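You operate a simulated robot arm through the tools that you are given. There is no shell and no other tool.

You run a simulated two-armed robot. Do the job below in one go: nothing can be reset, and whatever is moved stays where it is left.

JOB
Pick up the bottle labelled "No 1" from the top of the long steel bench with one hand, pass it to the other hand and put it on the lower shelf of the probe bench. Set down upright: bottle.

It is judged by the outcome, as a careful person would: the job done as asked, and still so three seconds after it is handed in. It fails if anything else is knocked over, pushed out of place, dropped, spilled or broken.

ROBOT AND FRAMES
Two 6-joint arms with two-finger parallel grippers on one trunk, on a base that moves. Base frame: it is fixed to the floor where the robot stands at the start and does not move with it; the origin is under the middle of the robot, x ahead of it, y to its left, z up; the surface under the hand at the start is at about z = 0.85. Lengths are in m, angles in rad, forces in N, time in s.
The left shoulder is at the start at [0.28, 0.185, 1.005], the right one opposite. With the tool pointing down near the work surface each hand reaches from about 0.56 to 0.94 m from the robot's upright axis, wherever it stands, measured 20 degrees to its own side. Places, roughly: lower shelf of the probe bench [-0.3, 3.3, 0.4]. Payload 1.57 kg a hand.
The TCP of each hand is the grasp point between the finger pads, 0.03 m short of the fingertips. In the tool frame z runs along the fingers and y along their closing line. The gripper opens to 0.08 m. The fingers are 0.017 m wide and 0.012 m thick; the gripper's body (0.04 by 0.082 m) begins 0.08 m behind the TCP.
Orientation is that of the tool frame in the base frame, as [roll, pitch, yaw] about the fixed x, y, z axes, in that order (R = Rz(yaw) Ry(pitch) Rx(roll)). With the fingers straight down and closing along the base's y, the tool's x points along the base's -x, its y along +y and its z along -z.

CONTROLS
- The arms move only by the tool nudge_tool. It takes "left_moves", "right_moves" or both (then of equal length, played together; a hand with none holds still); each is a list of rows, each a list of 7 numbers: the turn, a rotation vector about the tool's x, y, z in rad, then the shift along the tool's x, y, z in m, then the opening, from 0 (shut) to 1 (fully open). In form: [[wx, wy, wz, tx, ty, tz, claw], ...]. A call has 1 to 20 rows; each row shifts and turns the commanded pose from where the row before left it, along the tool's axes as they then stand. A row lasts 0.2 s, in which the tool goes at most 0.05 m and 0.15 rad; a call with a longer step from one row to the next is refused whole, and so is a gripper value outside its range. A pose out of reach is approached as far as the arm can. The call stops where the force on the tool passes 40 N (or 10 N more than at its start, if that is more) or the arm is blocked; 0.2 s more then pass. The fingers move at their own pace (about 0.153 m/s each) and stop on an object; they squeeze with about 43 N. The grip force told is the motor's: it shows also when the fingers shut on nothing. Time passes only in rows, and 0.2 s behind the last, so rows that do not move let the fingers close. It gives the time, the measured TCP pose, the force on the tool (base axes), the opening and the grip force at its end, in the units of the frame above (readings bear some noise), with the torque about the TCP (base axes, N m) and any sound that the robot's microphone picked up.
- Cameras (640 x 400 px; columns grow to the right, rows downward): "scene" is now at [0.2387, -0.0121, 1.4458]; the picture's right is [-0.15, -0.99, 0.00], its down [-0.73, 0.11, -0.68] and it looks along [0.67, -0.10, -0.74] (base axes); focal length 277 px, centre (320, 200). "left" rides on the left gripper at [0.072, 0.007, -0.122] in its tool frame; the picture's right is [-0.09, 1.00, 0.00], its down [-0.84, -0.08, -0.54] and it looks along [-0.54, -0.05, 0.84] (tool axes); focal length 238 px, centre (320, 200). "right" rides on the right gripper at [0.072, -0.007, -0.122] in its tool frame; the picture's right is [0.09, 1.00, 0.00], its down [-0.84, 0.08, -0.54] and it looks along [-0.54, 0.05, 0.84] (tool axes); focal length 238 px, centre (320, 200). There is no depth. A picture from a camera that has moved, and an enlarged one, comes with that camera's place and axes in the base frame and with its lens.
- grab_frame(camera): a new picture of that camera. No time passes.
- slide_trunk(by): slides the trunk up (or, below 0, down) by that many m; the arms and the scene camera ride with it, the base frame stays. It gives what a move gives, with no picture.
- base_move(legs): drives the robot by 1 to 6 legs, each [ahead, turn to the left] in m and rad, along the robot's own axes; the way and the turn of a leg run together, so that a leg with both is an arc; at most 1.5 m and 3.142 rad a leg. The arms and the cameras ride along, it lands a little off, and it stops where it bumps. It gives what a move gives.
- head_to(pan, tilt): turns the head with the scene camera to pan (to the left, within 1.501 rad either way) and tilt (down, from -0.506 to 1.204), counted from straight ahead of the robot. It gives what a move gives.
- enlarge(camera, box): a new picture of the part [left, top, right, bottom] of that camera's present view, enlarged. No time passes.
- sign_off(): hands the job in; it is judged then, once.

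Nothing tells you exact positions but the pictures and the camera data. Unless the task says otherwise, let go and move clear before handing in.

The tools are called after ">>>" by a JSON object that holds its "api" and its "payload". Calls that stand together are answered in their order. nudge_tool: Moves the arms, as the interface text tells. Its arguments: {"type":"object","properties":{"left_moves":{"type":"array","items":{"type":"array","items":{"type":"number"}}},"right_moves":{"type":"array","items":{"type":"array","items":{"type":"number"}}}},"required":[]} The other tools are called the same way: slide_trunk (by) moves the trunk up or down; base_move (legs) drives the base; head_to (pan, tilt) turns the head that bears the scene camera; grab_frame (camera) takes a picture; enlarge (camera, box) takes an enlarged picture of a part of a camera's view; sign_off () hands the job in.

At the start:

```text
t: 0.0
left_position: [0.5925, 0.1412, 1.0741]
left_ee_rot: [-3.14, 0.001, 3.139]
left_wrist_force: [0.6, -0.1, 0.7]
left_moment: [-0.01, 0.01, 0.02]
left_opening: 0.08
left_grasp_force: 0.0
right_position: [0.5218, -0.3161, 1.1809]
right_ee_rot: [-3.141, -0.001, 3.139]
right_wrist_force: [-0.1, -0.8, -0.6]
right_moment: [0.01, -0.02, 0.0]
right_opening: 0.0801
right_grasp_force: 0.0
trunk travel left (down, up): [-0.7, 0.29]
robot x, y, heading: [-0.0001, -0.0009, 0.001]
head pan, tilt (commanded): [-0.147, 0.827]
```

scene: 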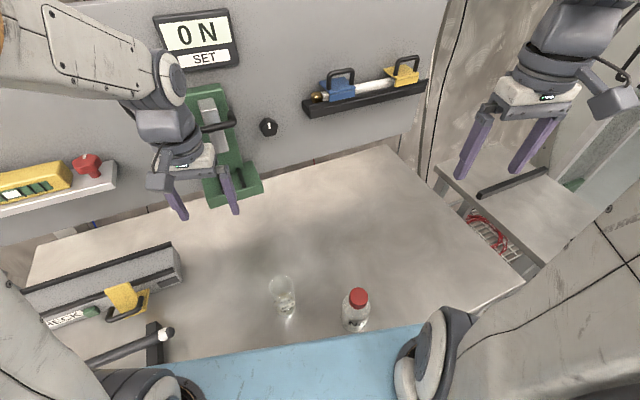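
right: 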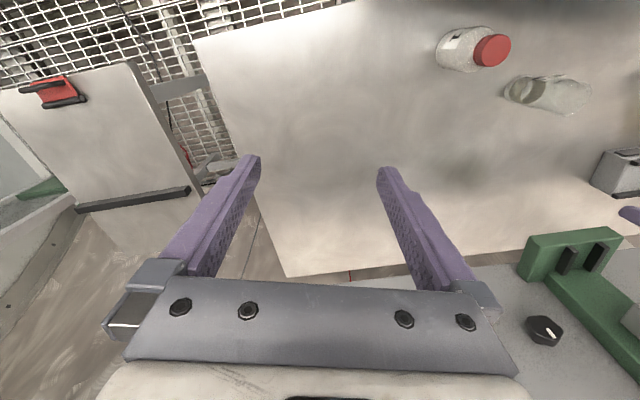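
left: 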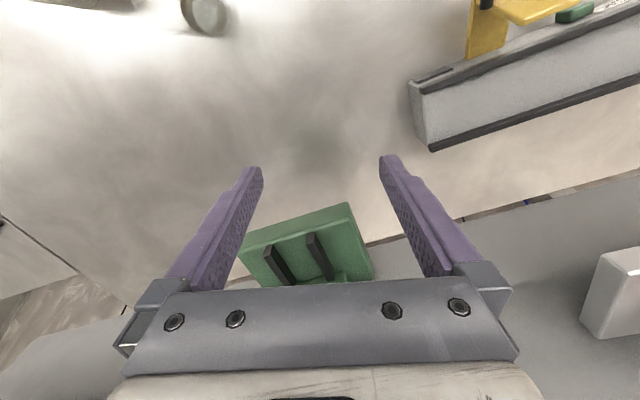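

I see a work bench ahead with a glass and a red-capped bottle near the front edge; I need to check which bottle is labelled "No 1" and whether this is the long steel bench. I'll zoom in first.

>>> {"api": "enlarge", "payload": {"camera": "scene", "box": [240, 240, 420, 352]}}

>>> {"api": "enlarge", "payload": {"camera": "right", "box": [400, 0, 640, 150]}}

```text
3.56 times, centred on (330, 296) of scene
camera zoom: at [0.2387, -0.0121, 1.4458], right [-0.15, -0.99, 0.0], down [-0.73, 0.11, -0.68], along [0.67, -0.1, -0.74], focal length 984 px, centre (284, -141)
```

zoom: 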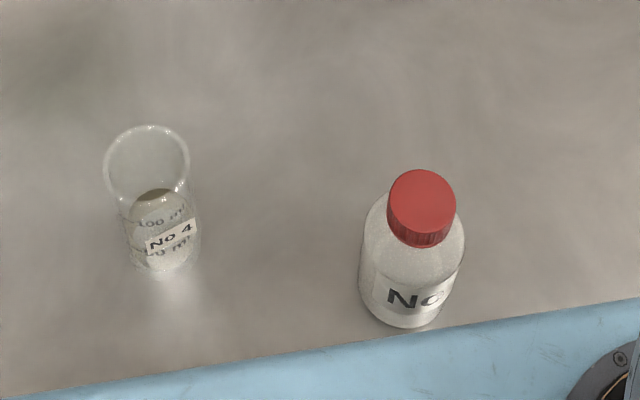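

```text
2.67 times, centred on (520, 75) of right
camera zoom: at [0.4488, -0.3218, 1.3022], right [-0.09, 1.0, 0.0], down [0.84, 0.08, 0.54], along [0.54, 0.05, -0.84], focal length 636 px, centre (-213, 533)
```

zoom: 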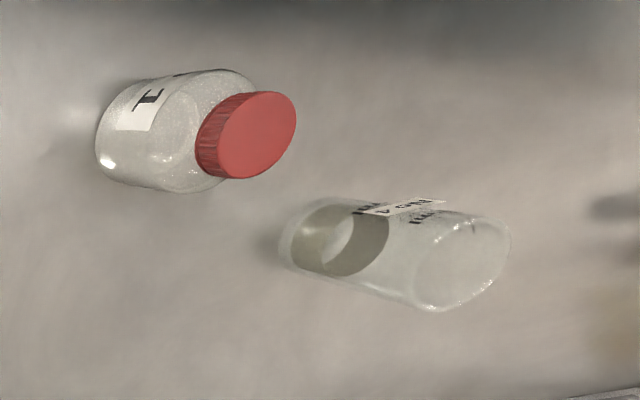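

The red-capped bottle carries the "No 1" label (the beaker is "No 4"), and stands at about [0.43, -0.11, 0.85]. Now I'll look around with the head to find the probe bench and other obstacles.

>>> {"api": "head_to", "payload": {"pan": 1.5, "tilt": 0.35}}

>>> {"api": "grab_frame", "payload": {"camera": "scene"}}

>>> {"api": "head_to", "payload": {"pan": 0.7, "tilt": 0.4}}

>>> {"api": "grab_frame", "payload": {"camera": "scene"}}

>>> {"api": "head_to", "payload": {"pan": -1.2, "tilt": 0.4}}

>>> {"api": "grab_frame", "payload": {"camera": "scene"}}

>>> {"api": "head_to", "payload": {"pan": 0.0, "tilt": 0.9}}

>>> {"api": "grab_frame", "payload": {"camera": "scene"}}

```text
t: 1.7
left_position: [0.593, 0.1407, 1.0739]
left_ee_rot: [-3.14, 0.001, 3.139]
left_wrist_force: [-0.7, -0.3, 0.0]
left_moment: [-0.01, 0.01, 0.0]
left_opening: 0.0799
left_grasp_force: 0.0
right_position: [0.5204, -0.3154, 1.1816]
right_ee_rot: [-3.141, 0.0, 3.141]
right_wrist_force: [-0.5, 0.5, -0.1]
right_moment: [-0.03, 0.0, -0.01]
right_opening: 0.0798
right_grasp_force: 0.0
trunk travel left (down, up): [-0.7, 0.29]
robot x, y, heading: [-0.0024, 0.0039, 0.001]
head pan, tilt (commanded): [1.499, 0.351]
```

```text
taken
camera scene: at [0.167, 0.0923, 1.4877], right [1.0, -0.07, 0.0], down [-0.02, -0.34, -0.94], along [0.07, 0.94, -0.34], focal length 277 px, centre (320, 200)
```

scene: 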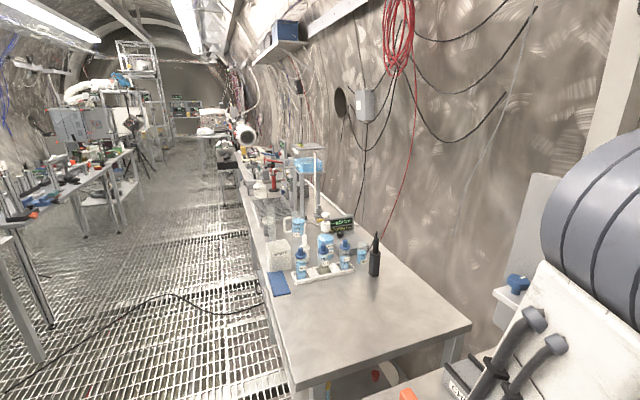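

```text
t: 2.8
left_position: [0.5925, 0.1414, 1.0743]
left_ee_rot: [-3.141, 0.0, 3.138]
left_wrist_force: [0.8, 1.1, 0.5]
left_moment: [0.04, -0.02, -0.01]
left_opening: 0.0802
left_grasp_force: 0.1
right_position: [0.5202, -0.3173, 1.1813]
right_ee_rot: [-3.141, -0.001, 3.141]
right_wrist_force: [0.7, -0.7, 0.6]
right_moment: [-0.01, 0.01, 0.03]
right_opening: 0.08
right_grasp_force: 0.1
trunk travel left (down, up): [-0.7, 0.29]
robot x, y, heading: [-0.0013, 0.0003, -0.001]
head pan, tilt (commanded): [0.7, 0.4]
```

```text
taken
camera scene: at [0.2311, 0.0592, 1.4832], right [0.64, -0.76, 0.0], down [-0.3, -0.25, -0.92], along [0.7, 0.59, -0.39], focal length 277 px, centre (320, 200)
```

scene: 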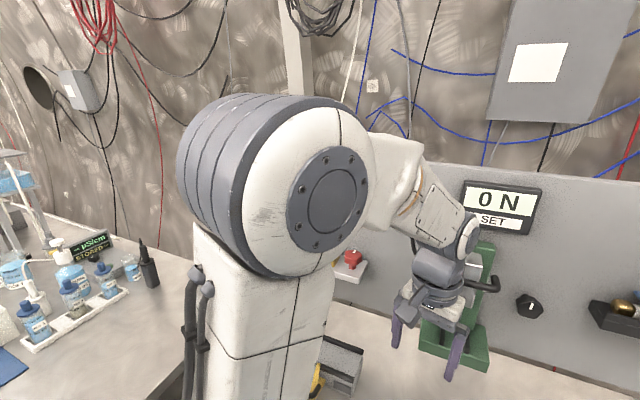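

```text
t: 4.7
left_position: [0.5923, 0.1411, 1.0731]
left_ee_rot: [-3.14, 0.0, 3.139]
left_wrist_force: [0.0, 0.3, 1.0]
left_moment: [0.0, 0.0, -0.02]
left_opening: 0.0801
left_grasp_force: 0.0
right_position: [0.5201, -0.3169, 1.1808]
right_ee_rot: [-3.141, -0.001, 3.139]
right_wrist_force: [0.4, -0.3, 0.3]
right_moment: [0.04, 0.02, -0.02]
right_opening: 0.0801
right_grasp_force: 0.1
trunk travel left (down, up): [-0.7, 0.29]
robot x, y, heading: [0.0001, -0.0009, -0.003]
head pan, tilt (commanded): [-1.201, 0.4]
```

```text
taken
camera scene: at [0.1939, -0.0869, 1.4832], right [-0.93, -0.36, 0.0], down [-0.14, 0.36, -0.92], along [0.33, -0.86, -0.39], focal length 277 px, centre (320, 200)
```

scene: 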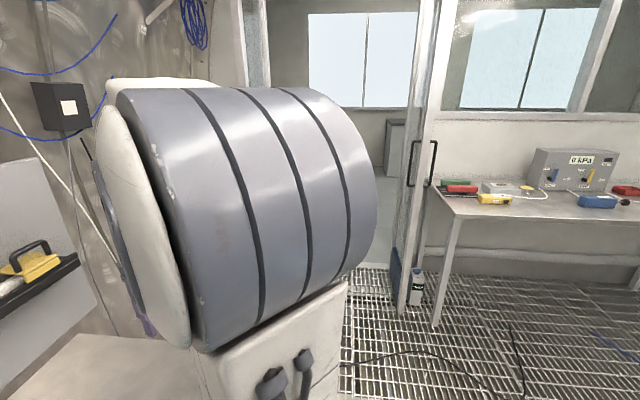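

```text
t: 6.1
left_position: [0.5928, 0.1406, 1.0737]
left_ee_rot: [-3.139, 0.0, 3.138]
left_wrist_force: [-0.3, -0.5, 1.4]
left_moment: [0.0, -0.01, 0.0]
left_opening: 0.08
left_grasp_force: 0.0
right_position: [0.5197, -0.316, 1.1812]
right_ee_rot: [-3.14, 0.001, 3.139]
right_wrist_force: [0.6, -0.1, 0.4]
right_moment: [0.01, 0.01, -0.01]
right_opening: 0.0798
right_grasp_force: 0.1
trunk travel left (down, up): [-0.7, 0.29]
robot x, y, heading: [0.0002, 0.0034, -0.0]
head pan, tilt (commanded): [0.0, 0.901]
```

```text
taken
camera scene: at [0.2358, -0.0006, 1.4402], right [0.0, -1.0, 0.0], down [-0.78, 0.0, -0.62], along [0.62, 0.0, -0.78], focal length 277 px, centre (320, 200)
```

scene: 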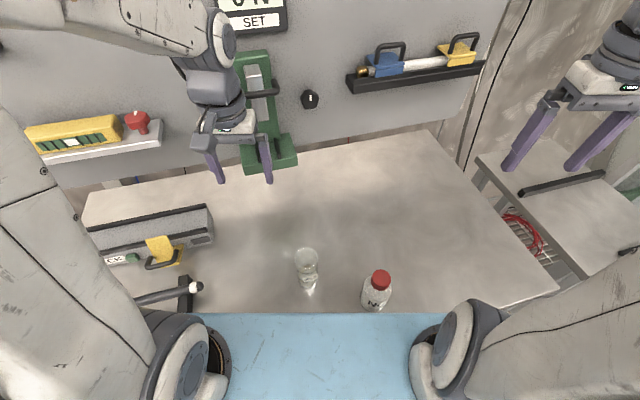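

The bottle is on the bench right ahead. I'll zoom into the views to the left to understand where the probe bench is, and check the bottle's label better.

>>> {"api": "enlarge", "payload": {"camera": "scene", "box": [330, 250, 430, 312]}}

>>> {"api": "head_to", "payload": {"pan": 1.5, "tilt": 0.35}}

>>> {"api": "enlarge", "payload": {"camera": "scene", "box": [160, 80, 400, 230]}}

>>> {"api": "enlarge", "payload": {"camera": "scene", "box": [0, 80, 200, 205]}}

>>> {"api": "enlarge", "payload": {"camera": "scene", "box": [240, 220, 480, 370]}}

>>> {"api": "head_to", "payload": {"pan": 1.5, "tilt": 0.9}}

>>> {"api": "grab_frame", "payload": {"camera": "scene"}}

>>> {"api": "head_to", "payload": {"pan": -1.5, "tilt": 0.6}}

>>> {"api": "grab_frame", "payload": {"camera": "scene"}}

```text
6.40 times, centred on (380, 281) of scene
camera zoom: at [0.2358, -0.0006, 1.4402], right [0.0, -1.0, 0.0], down [-0.78, 0.0, -0.62], along [0.62, 0.0, -0.78], focal length 1771 px, centre (-64, -318)
```

zoom: 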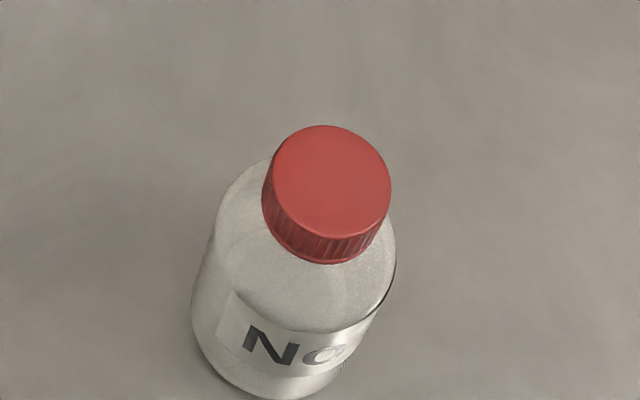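

```text
t: 7.7
left_position: [0.5929, 0.1401, 1.0733]
left_ee_rot: [-3.14, -0.001, 3.138]
left_wrist_force: [0.0, -0.4, -0.5]
left_moment: [0.0, 0.01, 0.03]
left_opening: 0.0803
left_grasp_force: 0.0
right_position: [0.5198, -0.3161, 1.181]
right_ee_rot: [-3.14, -0.002, 3.14]
right_wrist_force: [-0.2, -0.1, -0.4]
right_moment: [-0.01, 0.02, 0.04]
right_opening: 0.0799
right_grasp_force: 0.0
trunk travel left (down, up): [-0.7, 0.29]
robot x, y, heading: [-0.0011, -0.0004, 0.003]
head pan, tilt (commanded): [1.499, 0.351]
```

```text
2.67 times, centred on (280, 155) of scene
camera zoom: at [0.167, 0.0923, 1.4877], right [1.0, -0.07, 0.0], down [-0.02, -0.34, -0.94], along [0.07, 0.94, -0.34], focal length 738 px, centre (427, 320)
```

zoom: 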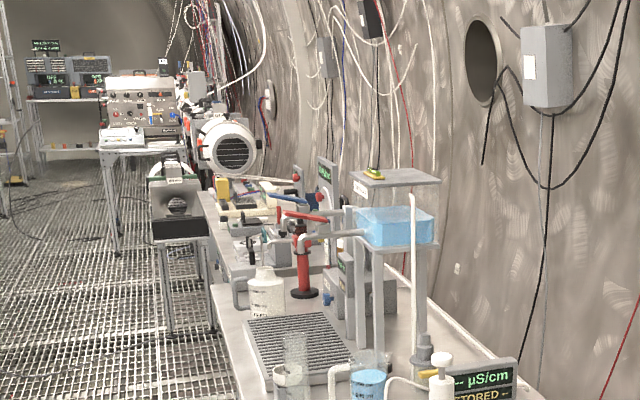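

```text
3.20 times, centred on (100, 142) of scene
camera zoom: at [0.167, 0.0923, 1.4877], right [1.0, -0.07, 0.0], down [-0.02, -0.34, -0.94], along [0.07, 0.94, -0.34], focal length 886 px, centre (1024, 384)
```

zoom: 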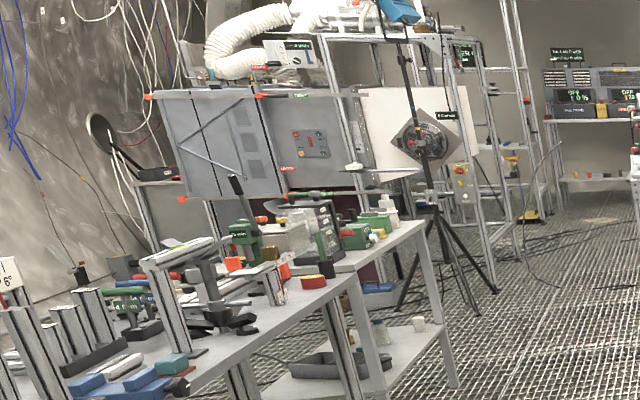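

```text
2.67 times, centred on (360, 295) of scene
camera zoom: at [0.167, 0.0923, 1.4877], right [1.0, -0.07, 0.0], down [-0.02, -0.34, -0.94], along [0.07, 0.94, -0.34], focal length 738 px, centre (213, -53)
```

zoom: 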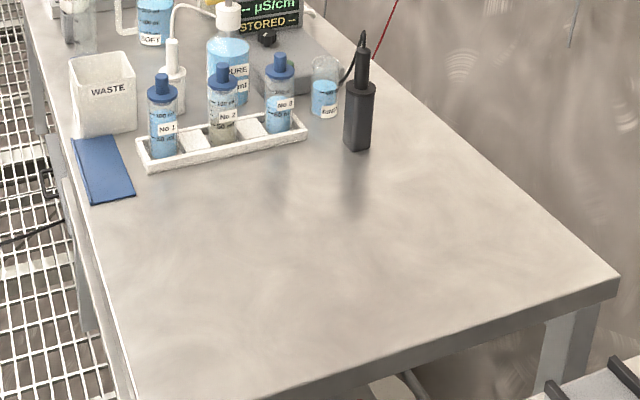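

```text
t: 8.7
left_position: [0.5916, 0.1409, 1.0738]
left_ee_rot: [-3.139, -0.002, 3.139]
left_wrist_force: [0.0, 1.2, 0.0]
left_moment: [0.01, -0.01, -0.03]
left_opening: 0.08
left_grasp_force: 0.1
right_position: [0.5198, -0.3166, 1.1808]
right_ee_rot: [3.141, 0.0, 3.14]
right_wrist_force: [0.3, -0.4, 0.2]
right_moment: [-0.04, -0.01, 0.0]
right_opening: 0.0799
right_grasp_force: 0.3
trunk travel left (down, up): [-0.7, 0.29]
robot x, y, heading: [-0.0028, -0.0045, 0.002]
head pan, tilt (commanded): [1.499, 0.901]
```

```text
taken
camera scene: at [0.1657, 0.0748, 1.4403], right [1.0, -0.07, 0.0], down [-0.06, -0.78, -0.62], along [0.04, 0.62, -0.78], focal length 277 px, centre (320, 200)
```

scene: 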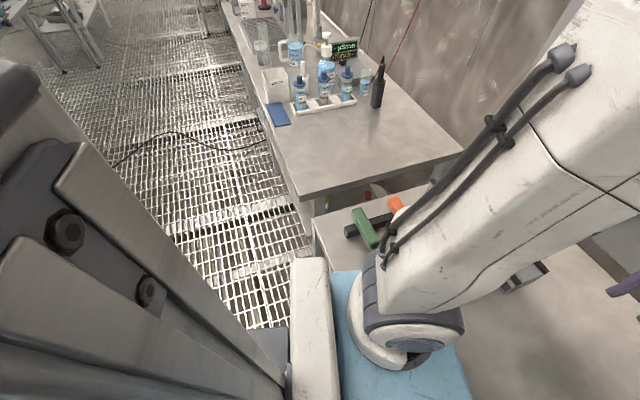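

```text
t: 11.3
left_position: [0.5929, 0.1414, 1.0743]
left_ee_rot: [-3.141, 0.0, 3.137]
left_wrist_force: [-0.6, 0.6, -0.7]
left_moment: [-0.03, 0.0, -0.01]
left_opening: 0.0804
left_grasp_force: 0.1
right_position: [0.5197, -0.3154, 1.1807]
right_ee_rot: [-3.14, 0.003, 3.139]
right_wrist_force: [-0.2, 0.4, 0.3]
right_moment: [-0.05, -0.01, -0.01]
right_opening: 0.0799
right_grasp_force: 0.0
trunk travel left (down, up): [-0.7, 0.29]
robot x, y, heading: [-0.0006, -0.0032, 0.003]
head pan, tilt (commanded): [-1.499, 0.6]
```

```text
taken
camera scene: at [0.1667, -0.0887, 1.465], right [-1.0, -0.07, 0.0], down [-0.04, 0.56, -0.83], along [0.06, -0.82, -0.56], focal length 277 px, centre (320, 200)
```

scene: 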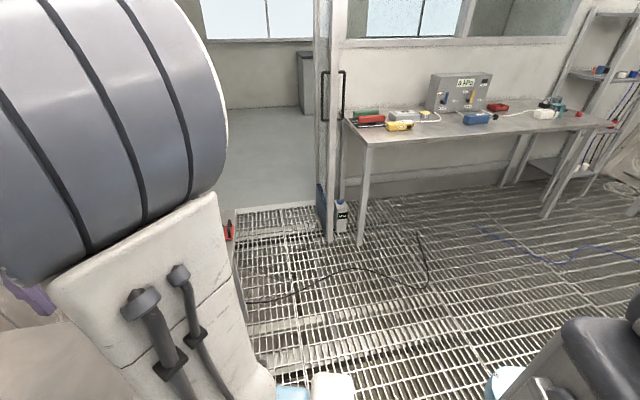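

There are also small dropper bottles with labels on the neighbouring bench, so I must be sure of which bottle and bench is meant. I'll zoom on the red-capped bottle's label and on those dropper bottles.

>>> {"api": "enlarge", "payload": {"camera": "right", "box": [425, 10, 525, 80]}}

>>> {"api": "head_to", "payload": {"pan": 1.5, "tilt": 0.5}}

>>> {"api": "enlarge", "payload": {"camera": "scene", "box": [250, 160, 410, 260]}}

>>> {"api": "grab_frame", "payload": {"camera": "scene"}}

>>> {"api": "enlarge", "payload": {"camera": "scene", "box": [160, 20, 320, 120]}}

```text
5.71 times, centred on (475, 45) of right
camera zoom: at [0.4488, -0.3218, 1.3022], right [-0.09, 1.0, 0.0], down [0.84, 0.08, 0.54], along [0.54, 0.05, -0.84], focal length 1362 px, centre (-566, 1086)
```

zoom: 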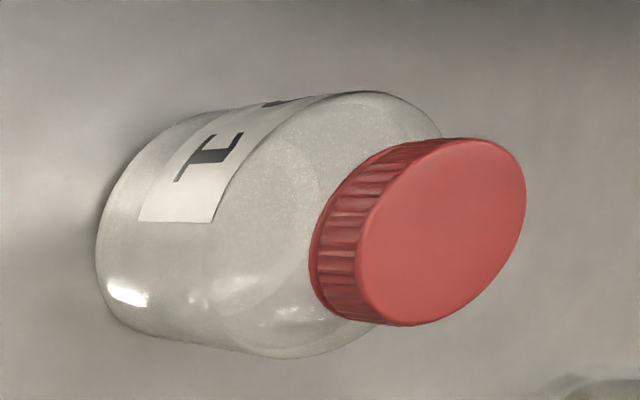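

```text
t: 13.9
left_position: [0.5915, 0.1413, 1.0736]
left_ee_rot: [-3.141, -0.001, 3.137]
left_wrist_force: [-0.7, 0.5, 0.6]
left_moment: [0.02, 0.02, 0.04]
left_opening: 0.08
left_grasp_force: 0.0
right_position: [0.5204, -0.3156, 1.1806]
right_ee_rot: [-3.14, 0.001, 3.14]
right_wrist_force: [1.2, 0.3, 0.2]
right_moment: [-0.01, -0.02, -0.01]
right_opening: 0.08
right_grasp_force: 0.0
trunk travel left (down, up): [-0.7, 0.29]
robot x, y, heading: [-0.0028, -0.0037, -0.001]
head pan, tilt (commanded): [1.499, 0.499]
```

```text
4.00 times, centred on (330, 210) of scene
camera zoom: at [0.1668, 0.0902, 1.4741], right [1.0, -0.07, 0.0], down [-0.03, -0.48, -0.88], along [0.06, 0.88, -0.48], focal length 1107 px, centre (280, 160)
```

zoom: 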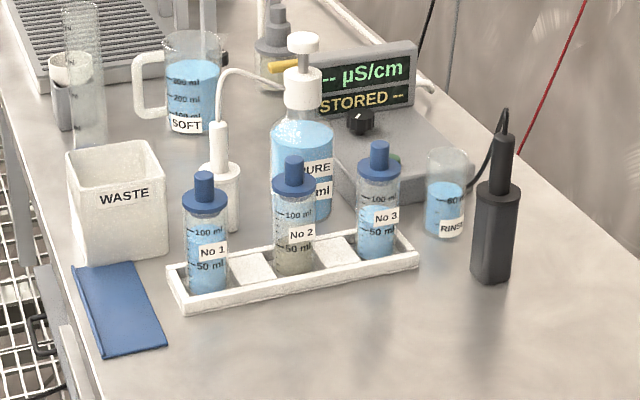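

```text
taken
camera scene: at [0.1668, 0.0902, 1.4741], right [1.0, -0.07, 0.0], down [-0.03, -0.48, -0.88], along [0.06, 0.88, -0.48], focal length 277 px, centre (320, 200)
```

scene: 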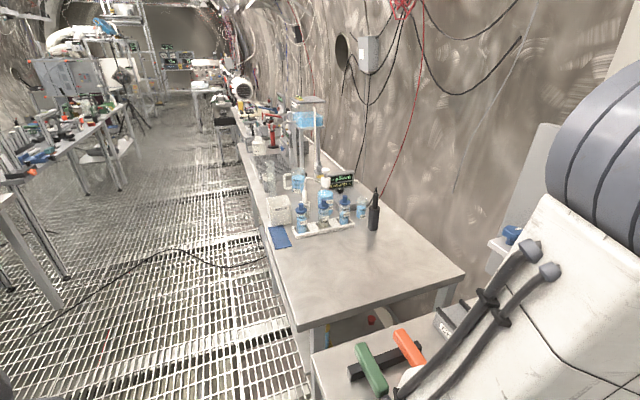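

```text
4.00 times, centred on (240, 70) of scene
camera zoom: at [0.1668, 0.0902, 1.4741], right [1.0, -0.07, 0.0], down [-0.03, -0.48, -0.88], along [0.06, 0.88, -0.48], focal length 1107 px, centre (640, 720)
```

zoom: 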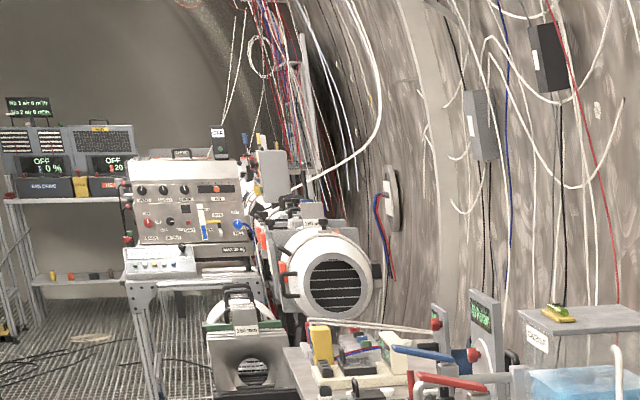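

Two bottles read "No 1": the red-capped one on the bench right ahead and a small one in a rack on the next bench, so I need a wider view to decide which bench is the "long steel bench". The hands are well above everything, so I back off a little and look.

>>> {"api": "base_move", "payload": {"legs": [[-0.3, 0]]}}

>>> {"api": "head_to", "payload": {"pan": 0.0, "tilt": 0.8}}

>>> {"api": "grab_frame", "payload": {"camera": "scene"}}

>>> {"api": "head_to", "payload": {"pan": 0.5, "tilt": 0.6}}

>>> {"api": "grab_frame", "payload": {"camera": "scene"}}

>>> {"api": "head_to", "payload": {"pan": 1.3, "tilt": 0.5}}

>>> {"api": "grab_frame", "payload": {"camera": "scene"}}

>>> {"api": "head_to", "payload": {"pan": -0.7, "tilt": 0.6}}

>>> {"api": "grab_frame", "payload": {"camera": "scene"}}

```text
t: 15.9
left_position: [0.2944, 0.1404, 1.073]
left_ee_rot: [-3.141, -0.001, 3.137]
left_wrist_force: [-0.8, 0.0, -0.4]
left_moment: [-0.01, 0.06, -0.01]
left_opening: 0.0799
left_grasp_force: 0.1
right_position: [0.2206, -0.3172, 1.1804]
right_ee_rot: [-3.141, -0.001, 3.139]
right_wrist_force: [0.4, -0.3, -0.6]
right_moment: [-0.01, 0.01, 0.0]
right_opening: 0.0803
right_grasp_force: 0.0
trunk travel left (down, up): [-0.7, 0.29]
robot x, y, heading: [-0.2992, -0.0033, 0.0]
head pan, tilt (commanded): [1.499, 0.499]
```

```text
t: 17.5
left_position: [0.2936, 0.1398, 1.0754]
left_ee_rot: [-3.141, -0.002, 3.137]
left_wrist_force: [-0.6, 0.5, -0.2]
left_moment: [0.01, 0.01, -0.02]
left_opening: 0.0798
left_grasp_force: 0.0
right_position: [0.2208, -0.3169, 1.1805]
right_ee_rot: [-3.141, 0.0, 3.138]
right_wrist_force: [-0.3, 0.0, -0.2]
right_moment: [-0.01, -0.01, -0.02]
right_opening: 0.0801
right_grasp_force: 0.0
trunk travel left (down, up): [-0.7, 0.29]
robot x, y, heading: [-0.2941, 0.0004, -0.002]
head pan, tilt (commanded): [0.0, 0.799]
```

```text
taken
camera scene: at [-0.0574, -0.0007, 1.4481], right [0.0, -1.0, 0.0], down [-0.72, 0.0, -0.7], along [0.7, 0.0, -0.72], focal length 277 px, centre (320, 200)
```

scene: 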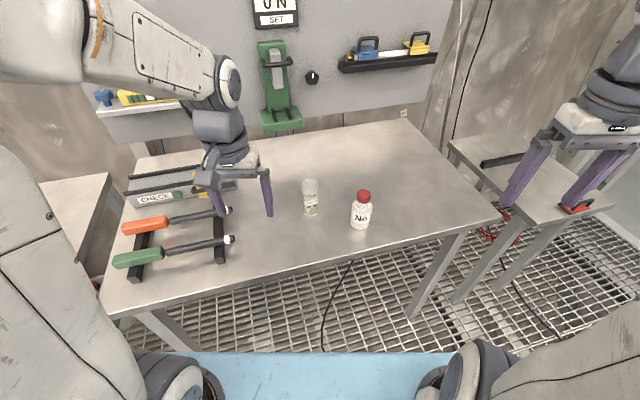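

```text
t: 18.4
left_position: [0.2945, 0.1398, 1.0747]
left_ee_rot: [-3.14, -0.001, 3.138]
left_wrist_force: [-0.4, -0.2, -0.3]
left_moment: [-0.02, 0.01, 0.0]
left_opening: 0.0802
left_grasp_force: 0.0
right_position: [0.2209, -0.3163, 1.1814]
right_ee_rot: [-3.141, -0.001, 3.137]
right_wrist_force: [0.7, -0.1, -0.5]
right_moment: [-0.02, 0.01, 0.0]
right_opening: 0.0799
right_grasp_force: 0.0
trunk travel left (down, up): [-0.7, 0.29]
robot x, y, heading: [-0.2971, -0.0003, -0.005]
head pan, tilt (commanded): [0.499, 0.6]
```

```text
taken
camera scene: at [-0.0604, 0.0415, 1.4649], right [0.48, -0.88, 0.0], down [-0.5, -0.27, -0.82], along [0.73, 0.39, -0.57], focal length 277 px, centre (320, 200)
```

scene: 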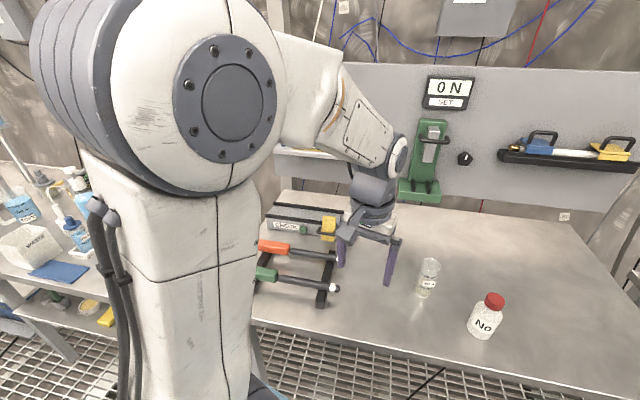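

```text
t: 19.6
left_position: [0.2939, 0.1394, 1.0745]
left_ee_rot: [-3.139, -0.001, 3.137]
left_wrist_force: [0.0, -0.4, 0.0]
left_moment: [0.02, 0.0, -0.01]
left_opening: 0.0799
left_grasp_force: 0.1
right_position: [0.2229, -0.3166, 1.1812]
right_ee_rot: [3.141, 0.002, 3.138]
right_wrist_force: [-0.5, -0.3, -0.3]
right_moment: [0.01, 0.01, -0.01]
right_opening: 0.0801
right_grasp_force: 0.1
trunk travel left (down, up): [-0.7, 0.29]
robot x, y, heading: [-0.3022, 0.0009, 0.0]
head pan, tilt (commanded): [1.3, 0.499]
```

```text
taken
camera scene: at [-0.1135, 0.0871, 1.474], right [0.96, -0.27, 0.0], down [-0.13, -0.46, -0.88], along [0.24, 0.85, -0.48], focal length 277 px, centre (320, 200)
```

scene: 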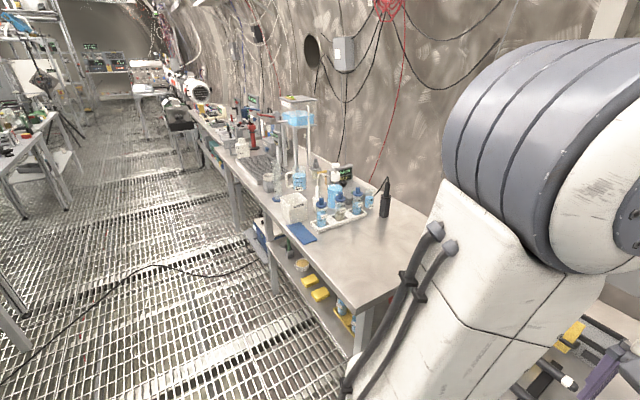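

```text
t: 21.5
left_position: [0.2942, 0.1402, 1.0746]
left_ee_rot: [-3.14, 0.0, 3.136]
left_wrist_force: [0.9, -0.6, 1.3]
left_moment: [0.01, -0.03, 0.02]
left_opening: 0.0801
left_grasp_force: 0.1
right_position: [0.2216, -0.3176, 1.1814]
right_ee_rot: [-3.141, -0.001, 3.139]
right_wrist_force: [0.1, 0.5, 0.2]
right_moment: [-0.06, -0.03, 0.0]
right_opening: 0.08
right_grasp_force: 0.1
trunk travel left (down, up): [-0.7, 0.29]
robot x, y, heading: [-0.2982, -0.0025, -0.001]
head pan, tilt (commanded): [-0.7, 0.6]
```

```text
taken
camera scene: at [-0.0706, -0.0576, 1.465], right [-0.65, -0.76, 0.0], down [-0.43, 0.36, -0.83], along [0.63, -0.53, -0.56], focal length 277 px, centre (320, 200)
```

scene: 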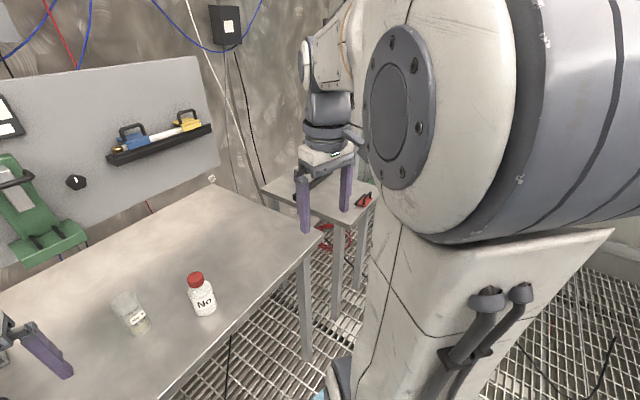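

I now see the bench ahead in full (about 1.05 m wide), with another bench along the wall to the left and a further one beyond it. I'll zoom in on those to identify the probe bench and its lower shelf.

>>> {"api": "head_to", "payload": {"pan": 1.5, "tilt": 0.3}}

>>> {"api": "grab_frame", "payload": {"camera": "scene"}}

>>> {"api": "enlarge", "payload": {"camera": "scene", "box": [200, 120, 360, 220]}}

>>> {"api": "enlarge", "payload": {"camera": "scene", "box": [250, 180, 410, 280]}}

>>> {"api": "enlarge", "payload": {"camera": "scene", "box": [0, 80, 160, 180]}}

>>> {"api": "enlarge", "payload": {"camera": "scene", "box": [250, 250, 410, 350]}}

```text
t: 23.6
left_position: [0.2943, 0.1408, 1.0738]
left_ee_rot: [-3.141, 0.0, 3.136]
left_wrist_force: [0.3, 0.5, -0.1]
left_moment: [0.01, 0.02, 0.02]
left_opening: 0.0798
left_grasp_force: 0.1
right_position: [0.221, -0.3168, 1.1812]
right_ee_rot: [3.141, -0.001, 3.138]
right_wrist_force: [-0.1, 0.1, 0.9]
right_moment: [0.05, 0.0, 0.01]
right_opening: 0.08
right_grasp_force: 0.0
trunk travel left (down, up): [-0.7, 0.29]
robot x, y, heading: [-0.2964, 0.0003, -0.003]
head pan, tilt (commanded): [1.499, 0.3]
```

```text
taken
camera scene: at [-0.1311, 0.0926, 1.4925], right [1.0, -0.07, 0.0], down [-0.02, -0.29, -0.96], along [0.07, 0.95, -0.3], focal length 277 px, centre (320, 200)
```

scene: 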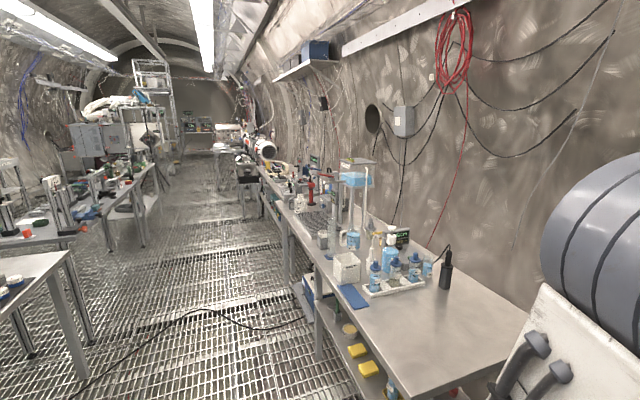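

```text
4.00 times, centred on (280, 170) of scene
camera zoom: at [-0.1311, 0.0926, 1.4925], right [1.0, -0.07, 0.0], down [-0.02, -0.29, -0.96], along [0.07, 0.95, -0.3], focal length 1107 px, centre (480, 320)
```

zoom: 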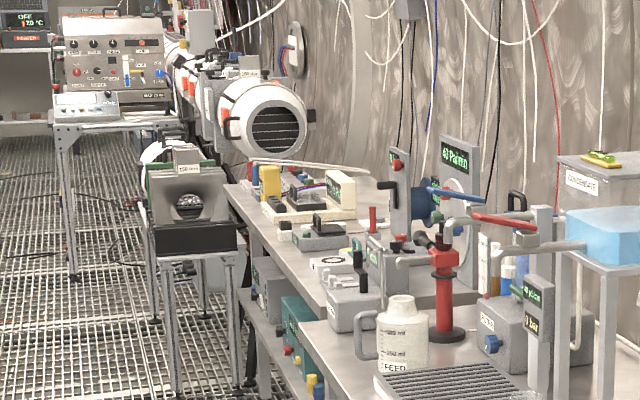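

```text
4.00 times, centred on (330, 230) of scene
camera zoom: at [-0.1311, 0.0926, 1.4925], right [1.0, -0.07, 0.0], down [-0.02, -0.29, -0.96], along [0.07, 0.95, -0.3], focal length 1107 px, centre (280, 80)
```

zoom: 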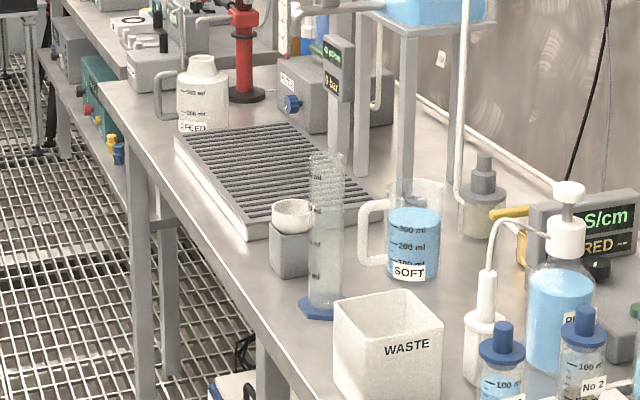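

```text
4.00 times, centred on (80, 130) of scene
camera zoom: at [-0.1311, 0.0926, 1.4925], right [1.0, -0.07, 0.0], down [-0.02, -0.29, -0.96], along [0.07, 0.95, -0.3], focal length 1107 px, centre (1280, 480)
```

zoom: 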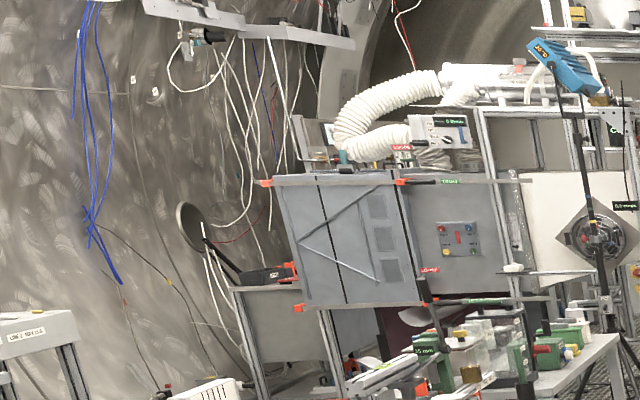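

```text
4.00 times, centred on (330, 300) of scene
camera zoom: at [-0.1311, 0.0926, 1.4925], right [1.0, -0.07, 0.0], down [-0.02, -0.29, -0.96], along [0.07, 0.95, -0.3], focal length 1107 px, centre (280, -200)
```

zoom: 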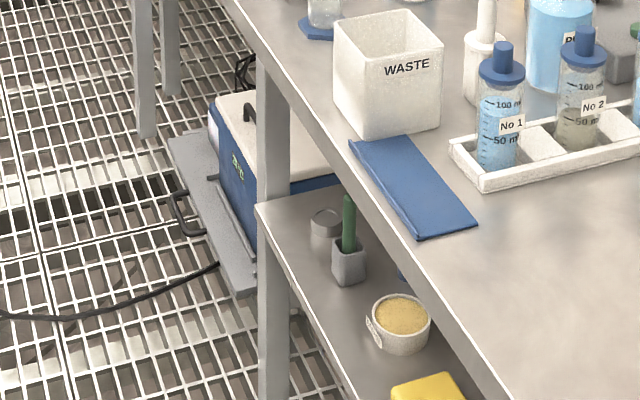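

The nearest labelled "No 1" bottle, standing on the bench I was started at, is the red-capped one; the probe bench is the further bench on the left with a lower shelf. Now I measure the bottle precisely from the current base pose.

>>> {"api": "head_to", "payload": {"pan": -0.1, "tilt": 0.75}}

>>> {"api": "grab_frame", "payload": {"camera": "scene"}}

>>> {"api": "enlarge", "payload": {"camera": "scene", "box": [270, 140, 430, 240]}}

>>> {"api": "grab_frame", "payload": {"camera": "right"}}

>>> {"api": "grab_frame", "payload": {"camera": "left"}}

```text
t: 25.2
left_position: [0.2961, 0.1396, 1.0741]
left_ee_rot: [-3.141, 0.0, 3.135]
left_wrist_force: [-0.3, -0.1, 0.6]
left_moment: [0.03, 0.03, -0.01]
left_opening: 0.08
left_grasp_force: 0.1
right_position: [0.2218, -0.3181, 1.1813]
right_ee_rot: [-3.14, 0.0, 3.139]
right_wrist_force: [0.8, 0.7, -0.3]
right_moment: [0.01, 0.02, -0.03]
right_opening: 0.0801
right_grasp_force: 0.1
trunk travel left (down, up): [-0.7, 0.29]
robot x, y, heading: [-0.2987, 0.0028, -0.004]
head pan, tilt (commanded): [-0.099, 0.75]
```

```text
taken
camera scene: at [-0.0556, -0.0089, 1.4521], right [-0.1, -0.99, 0.0], down [-0.68, 0.07, -0.73], along [0.73, -0.07, -0.68], focal length 277 px, centre (320, 200)
```

scene: 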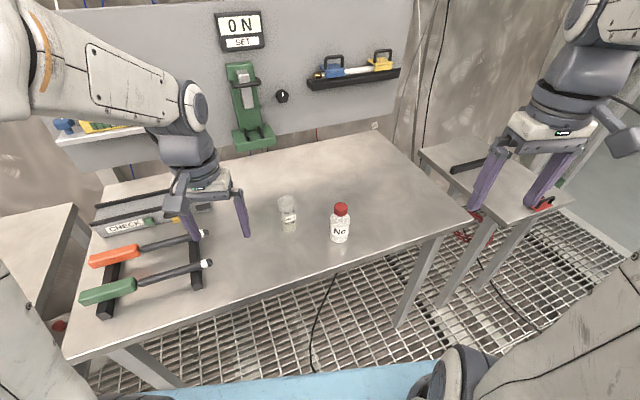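

```text
4.00 times, centred on (350, 190) of scene
camera zoom: at [-0.0556, -0.0089, 1.4521], right [-0.1, -0.99, 0.0], down [-0.68, 0.07, -0.73], along [0.73, -0.07, -0.68], focal length 1107 px, centre (200, 240)
```

zoom: 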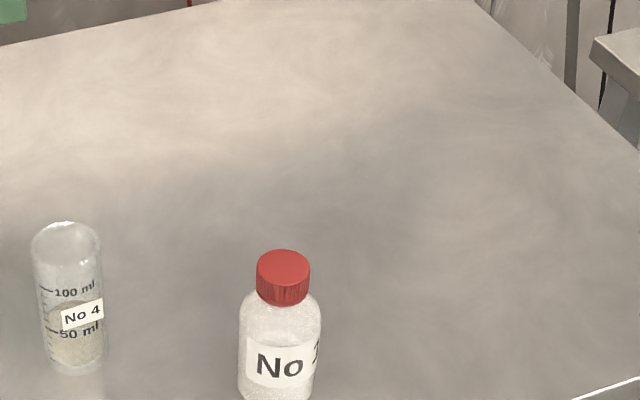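

```text
taken
camera right: at [0.1498, -0.3224, 1.3022], right [-0.09, 1.0, 0.0], down [0.84, 0.07, 0.54], along [0.54, 0.05, -0.84], focal length 238 px, centre (320, 200)
```

right: 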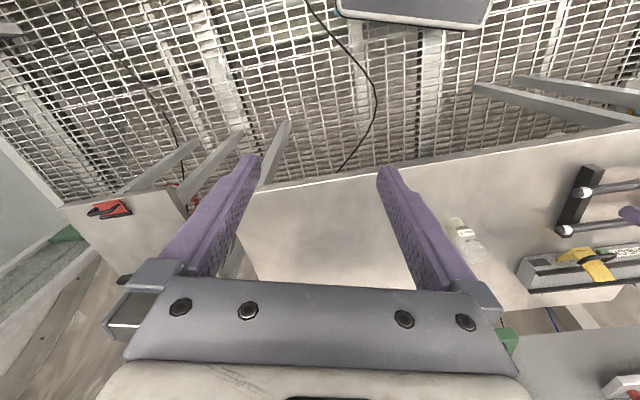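

```text
taken
camera left: at [0.2224, 0.1463, 1.1954], right [0.1, 1.0, 0.0], down [0.84, -0.08, 0.54], along [0.54, -0.05, -0.84], focal length 238 px, centre (320, 200)
```

left: 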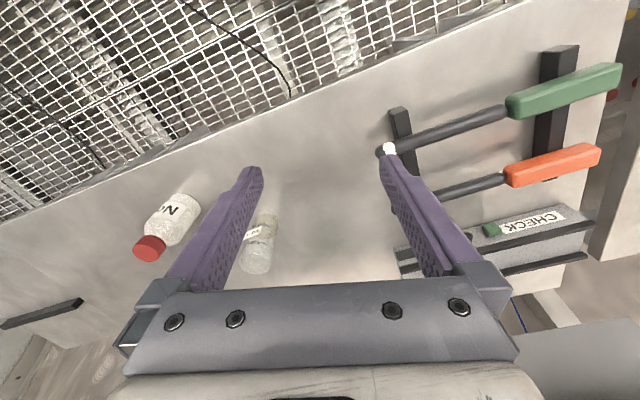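

The cap's top is at about [0.433, -0.110, 0.966], bench at about z = 0.853, body about 54 mm and cap 33 mm wide. I'll bring the right hand above the bottle at a safe height, to take it by the cap from above.

>>> {"api": "nudge_tool", "payload": {"right_moves": [[0, 0, 0, -0.0301, 0.0297, 0, 1], [0, 0, 0, -0.0301, 0.0297, 0, 1], [0, 0, 0, -0.0301, 0.0297, 0, 1], [0, 0, 0, -0.0301, 0.0297, 0, 1], [0, 0, 0, -0.0301, 0.0297, 0, 1], [0, 0, 0, -0.0301, 0.0297, 0, 1], [0, 0, 0, -0.0301, 0.0297, 0, 1], [0, 0, 0, 0, 0, 0.03, 1], [0, 0, 0, 0, 0, 0.03, 1]]}}

>>> {"api": "grab_frame", "payload": {"camera": "right"}}

>>> {"api": "grab_frame", "payload": {"camera": "scene"}}

```text
t: 27.2
left_position: [0.2945, 0.14, 1.074]
left_ee_rot: [-3.139, 0.0, 3.136]
left_wrist_force: [-0.2, 0.2, -0.7]
left_moment: [-0.01, -0.02, 0.03]
left_opening: 0.0801
left_grasp_force: 0.0
right_position: [0.432, -0.1076, 1.1212]
right_ee_rot: [3.14, -0.001, 3.137]
right_wrist_force: [-0.3, -0.3, 0.6]
right_moment: [-0.04, 0.0, 0.02]
right_opening: 0.08
right_grasp_force: 0.1
trunk travel left (down, up): [-0.7, 0.29]
robot x, y, heading: [-0.2936, 0.0018, -0.004]
head pan, tilt (commanded): [-0.099, 0.75]
```

```text
taken
camera right: at [0.3611, -0.114, 1.2429], right [-0.09, 1.0, 0.0], down [0.84, 0.07, 0.54], along [0.54, 0.05, -0.84], focal length 238 px, centre (320, 200)
```

right: 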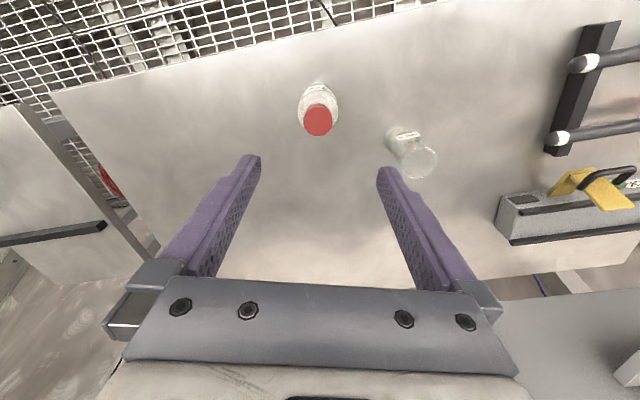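

```text
taken
camera scene: at [-0.0556, -0.0089, 1.4521], right [-0.1, -0.99, 0.0], down [-0.68, 0.07, -0.73], along [0.73, -0.07, -0.68], focal length 277 px, centre (320, 200)
```

scene: 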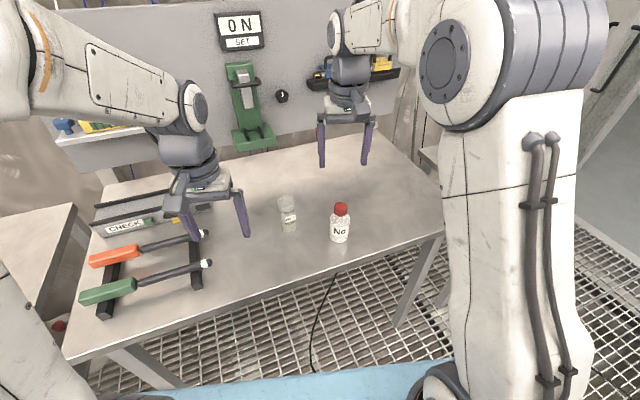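

The right camera confirms the cap at about [0.431, -0.1095], right under the TCP. I descend to just above the cap's grasp height and check.

>>> {"api": "nudge_tool", "payload": {"right_moves": [[0, 0, 0, 0, -0.002, 0.03, 1], [0, 0, 0, 0, 0, 0.03, 1], [0, 0, 0, 0, 0, 0.03, 1], [0, 0, 0, 0, 0, 0.025, 1], [0, 0, 0, 0, 0, 0.016, 1]]}}

>>> {"api": "grab_frame", "payload": {"camera": "right"}}

>>> {"api": "enlarge", "payload": {"camera": "scene", "box": [290, 150, 400, 250]}}

>>> {"api": "enlarge", "payload": {"camera": "left", "box": [60, 150, 260, 290]}}

```text
t: 28.4
left_position: [0.2954, 0.1396, 1.0739]
left_ee_rot: [-3.14, 0.0, 3.137]
left_wrist_force: [0.1, -0.4, -0.1]
left_moment: [-0.02, -0.01, 0.0]
left_opening: 0.0799
left_grasp_force: 0.2
right_position: [0.4341, -0.1123, 0.9884]
right_ee_rot: [3.141, -0.001, 3.138]
right_wrist_force: [-0.2, -0.4, 0.1]
right_moment: [-0.03, 0.02, 0.02]
right_opening: 0.08
right_grasp_force: 0.1
trunk travel left (down, up): [-0.7, 0.29]
robot x, y, heading: [-0.299, -0.0024, -0.001]
head pan, tilt (commanded): [-0.099, 0.75]
```

```text
taken
camera right: at [0.362, -0.1172, 1.11], right [-0.09, 1.0, 0.0], down [0.84, 0.07, 0.54], along [0.54, 0.05, -0.84], focal length 238 px, centre (320, 200)
```

right: 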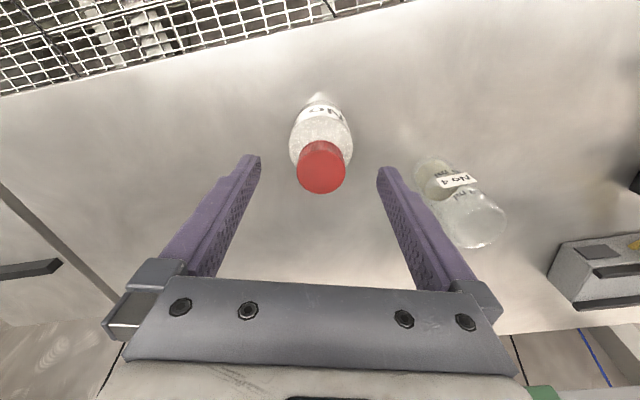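

```text
4.00 times, centred on (345, 200) of scene
camera zoom: at [-0.0556, -0.0089, 1.4521], right [-0.1, -0.99, 0.0], down [-0.68, 0.07, -0.73], along [0.73, -0.07, -0.68], focal length 1107 px, centre (220, 200)
```

zoom: 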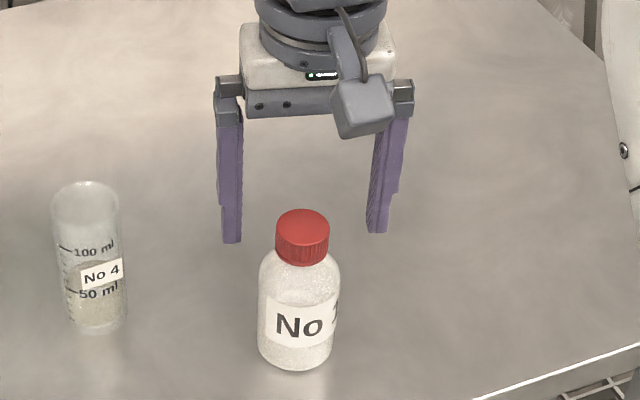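

```text
2.86 times, centred on (160, 220) of left
camera zoom: at [0.2224, 0.1463, 1.1954], right [0.1, 1.0, 0.0], down [0.84, -0.08, 0.54], along [0.54, -0.05, -0.84], focal length 681 px, centre (777, 143)
```

zoom: 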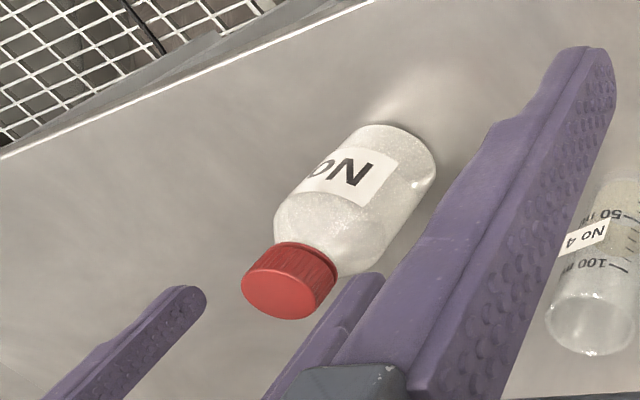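

The cap is centred between the fingers. I descend the last few millimetres and close on the cap.

>>> {"api": "nudge_tool", "payload": {"right_moves": [[0, 0, 0, 0.002, 0.001, 0.008, 1], [0, 0, 0, 0, 0, 0, 1], [0, 0, 0, 0, 0, 0, 0.3], [0, 0, 0, 0, 0, 0, 0], [0, 0, 0, 0, 0, 0, 0], [0, 0, 0, 0, 0, 0, 0]]}}

>>> {"api": "grab_frame", "payload": {"camera": "right"}}

>>> {"api": "enlarge", "payload": {"camera": "scene", "box": [290, 150, 400, 250]}}

```text
t: 29.8
left_position: [0.2941, 0.1412, 1.074]
left_ee_rot: [-3.14, -0.002, 3.137]
left_wrist_force: [-0.2, 0.5, 0.0]
left_moment: [-0.01, 0.03, 0.01]
left_opening: 0.0802
left_grasp_force: 0.2
right_position: [0.4319, -0.1111, 0.9812]
right_ee_rot: [-3.141, 0.0, 3.137]
right_wrist_force: [-1.0, -0.1, -0.1]
right_moment: [-0.02, 0.01, 0.03]
right_opening: 0.0326
right_grasp_force: 41.1
trunk travel left (down, up): [-0.7, 0.29]
robot x, y, heading: [-0.2943, 0.0019, -0.002]
head pan, tilt (commanded): [-0.099, 0.75]
```

```text
taken
camera right: at [0.3601, -0.1162, 1.1027], right [-0.09, 1.0, 0.0], down [0.84, 0.07, 0.54], along [0.54, 0.05, -0.84], focal length 238 px, centre (320, 200)
```

right: 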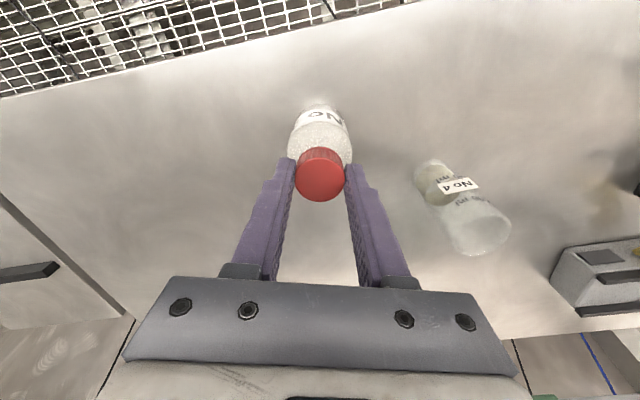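

```text
4.00 times, centred on (345, 200) of scene
camera zoom: at [-0.0555, -0.0089, 1.4521], right [-0.1, -0.99, 0.0], down [-0.68, 0.07, -0.73], along [0.73, -0.07, -0.68], focal length 1107 px, centre (220, 200)
```

zoom: 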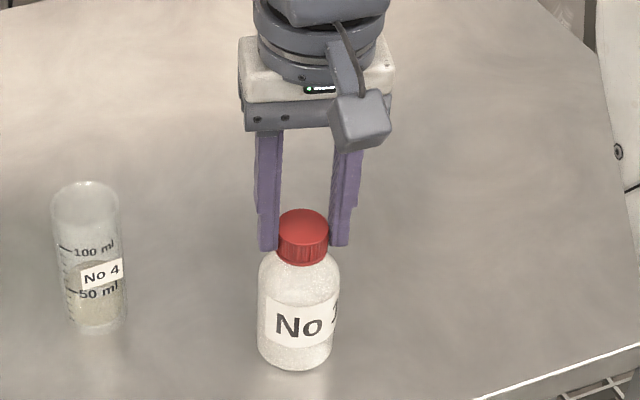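

The cap is held (opening 32.6 mm, 41 N). I lift straight up slowly.

>>> {"api": "nudge_tool", "payload": {"right_moves": [[0, 0, 0, 0, 0, -0.01, 0], [0, 0, 0, 0, 0, -0.02, 0], [0, 0, 0, 0, 0, -0.025, 0], [0, 0, 0, 0, 0, -0.03, 0], [0, 0, 0, 0, 0, -0.03, 0], [0, 0, 0, 0, 0, -0.03, 0], [0, 0, 0, 0, 0, -0.02, 0], [0, 0, 0, 0, 0, 0, 0]]}}

>>> {"api": "grab_frame", "payload": {"camera": "scene"}}

>>> {"api": "grab_frame", "payload": {"camera": "right"}}

```text
t: 31.6
left_position: [0.2947, 0.1402, 1.0735]
left_ee_rot: [-3.141, -0.001, 3.138]
left_wrist_force: [-0.1, 0.2, 0.0]
left_moment: [-0.01, 0.02, 0.0]
left_opening: 0.0798
left_grasp_force: 0.0
right_position: [0.4303, -0.1092, 1.1463]
right_ee_rot: [3.14, 0.0, 3.138]
right_wrist_force: [0.5, 0.1, -2.0]
right_moment: [-0.03, 0.01, -0.01]
right_opening: 0.0325
right_grasp_force: 40.9
trunk travel left (down, up): [-0.7, 0.29]
robot x, y, heading: [-0.299, -0.0022, 0.005]
head pan, tilt (commanded): [-0.099, 0.75]
```

```text
taken
camera scene: at [-0.0556, -0.0089, 1.4521], right [-0.1, -0.99, 0.0], down [-0.68, 0.07, -0.73], along [0.73, -0.07, -0.68], focal length 277 px, centre (320, 200)
```

scene: 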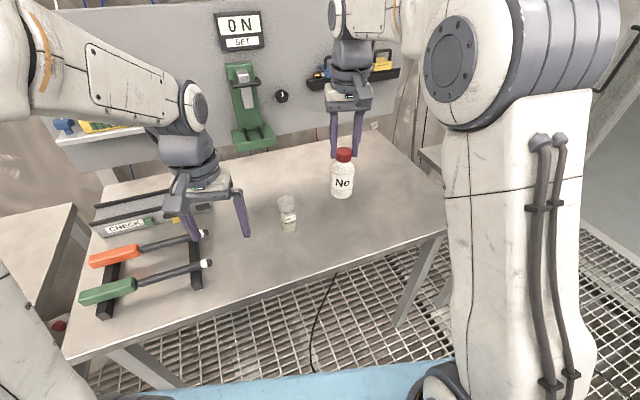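

```text
taken
camera right: at [0.3588, -0.1145, 1.2678], right [-0.09, 1.0, 0.0], down [0.84, 0.07, 0.54], along [0.54, 0.05, -0.84], focal length 238 px, centre (320, 200)
```

right: 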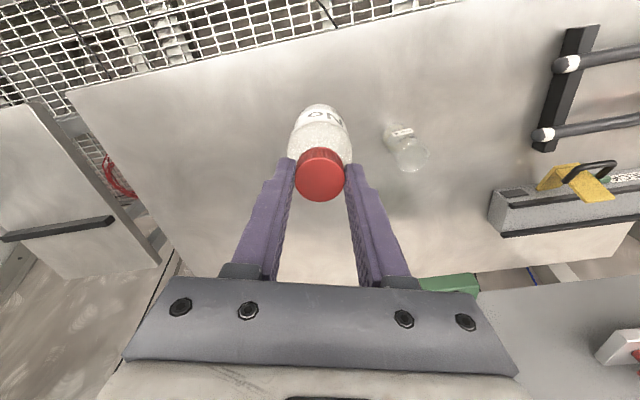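

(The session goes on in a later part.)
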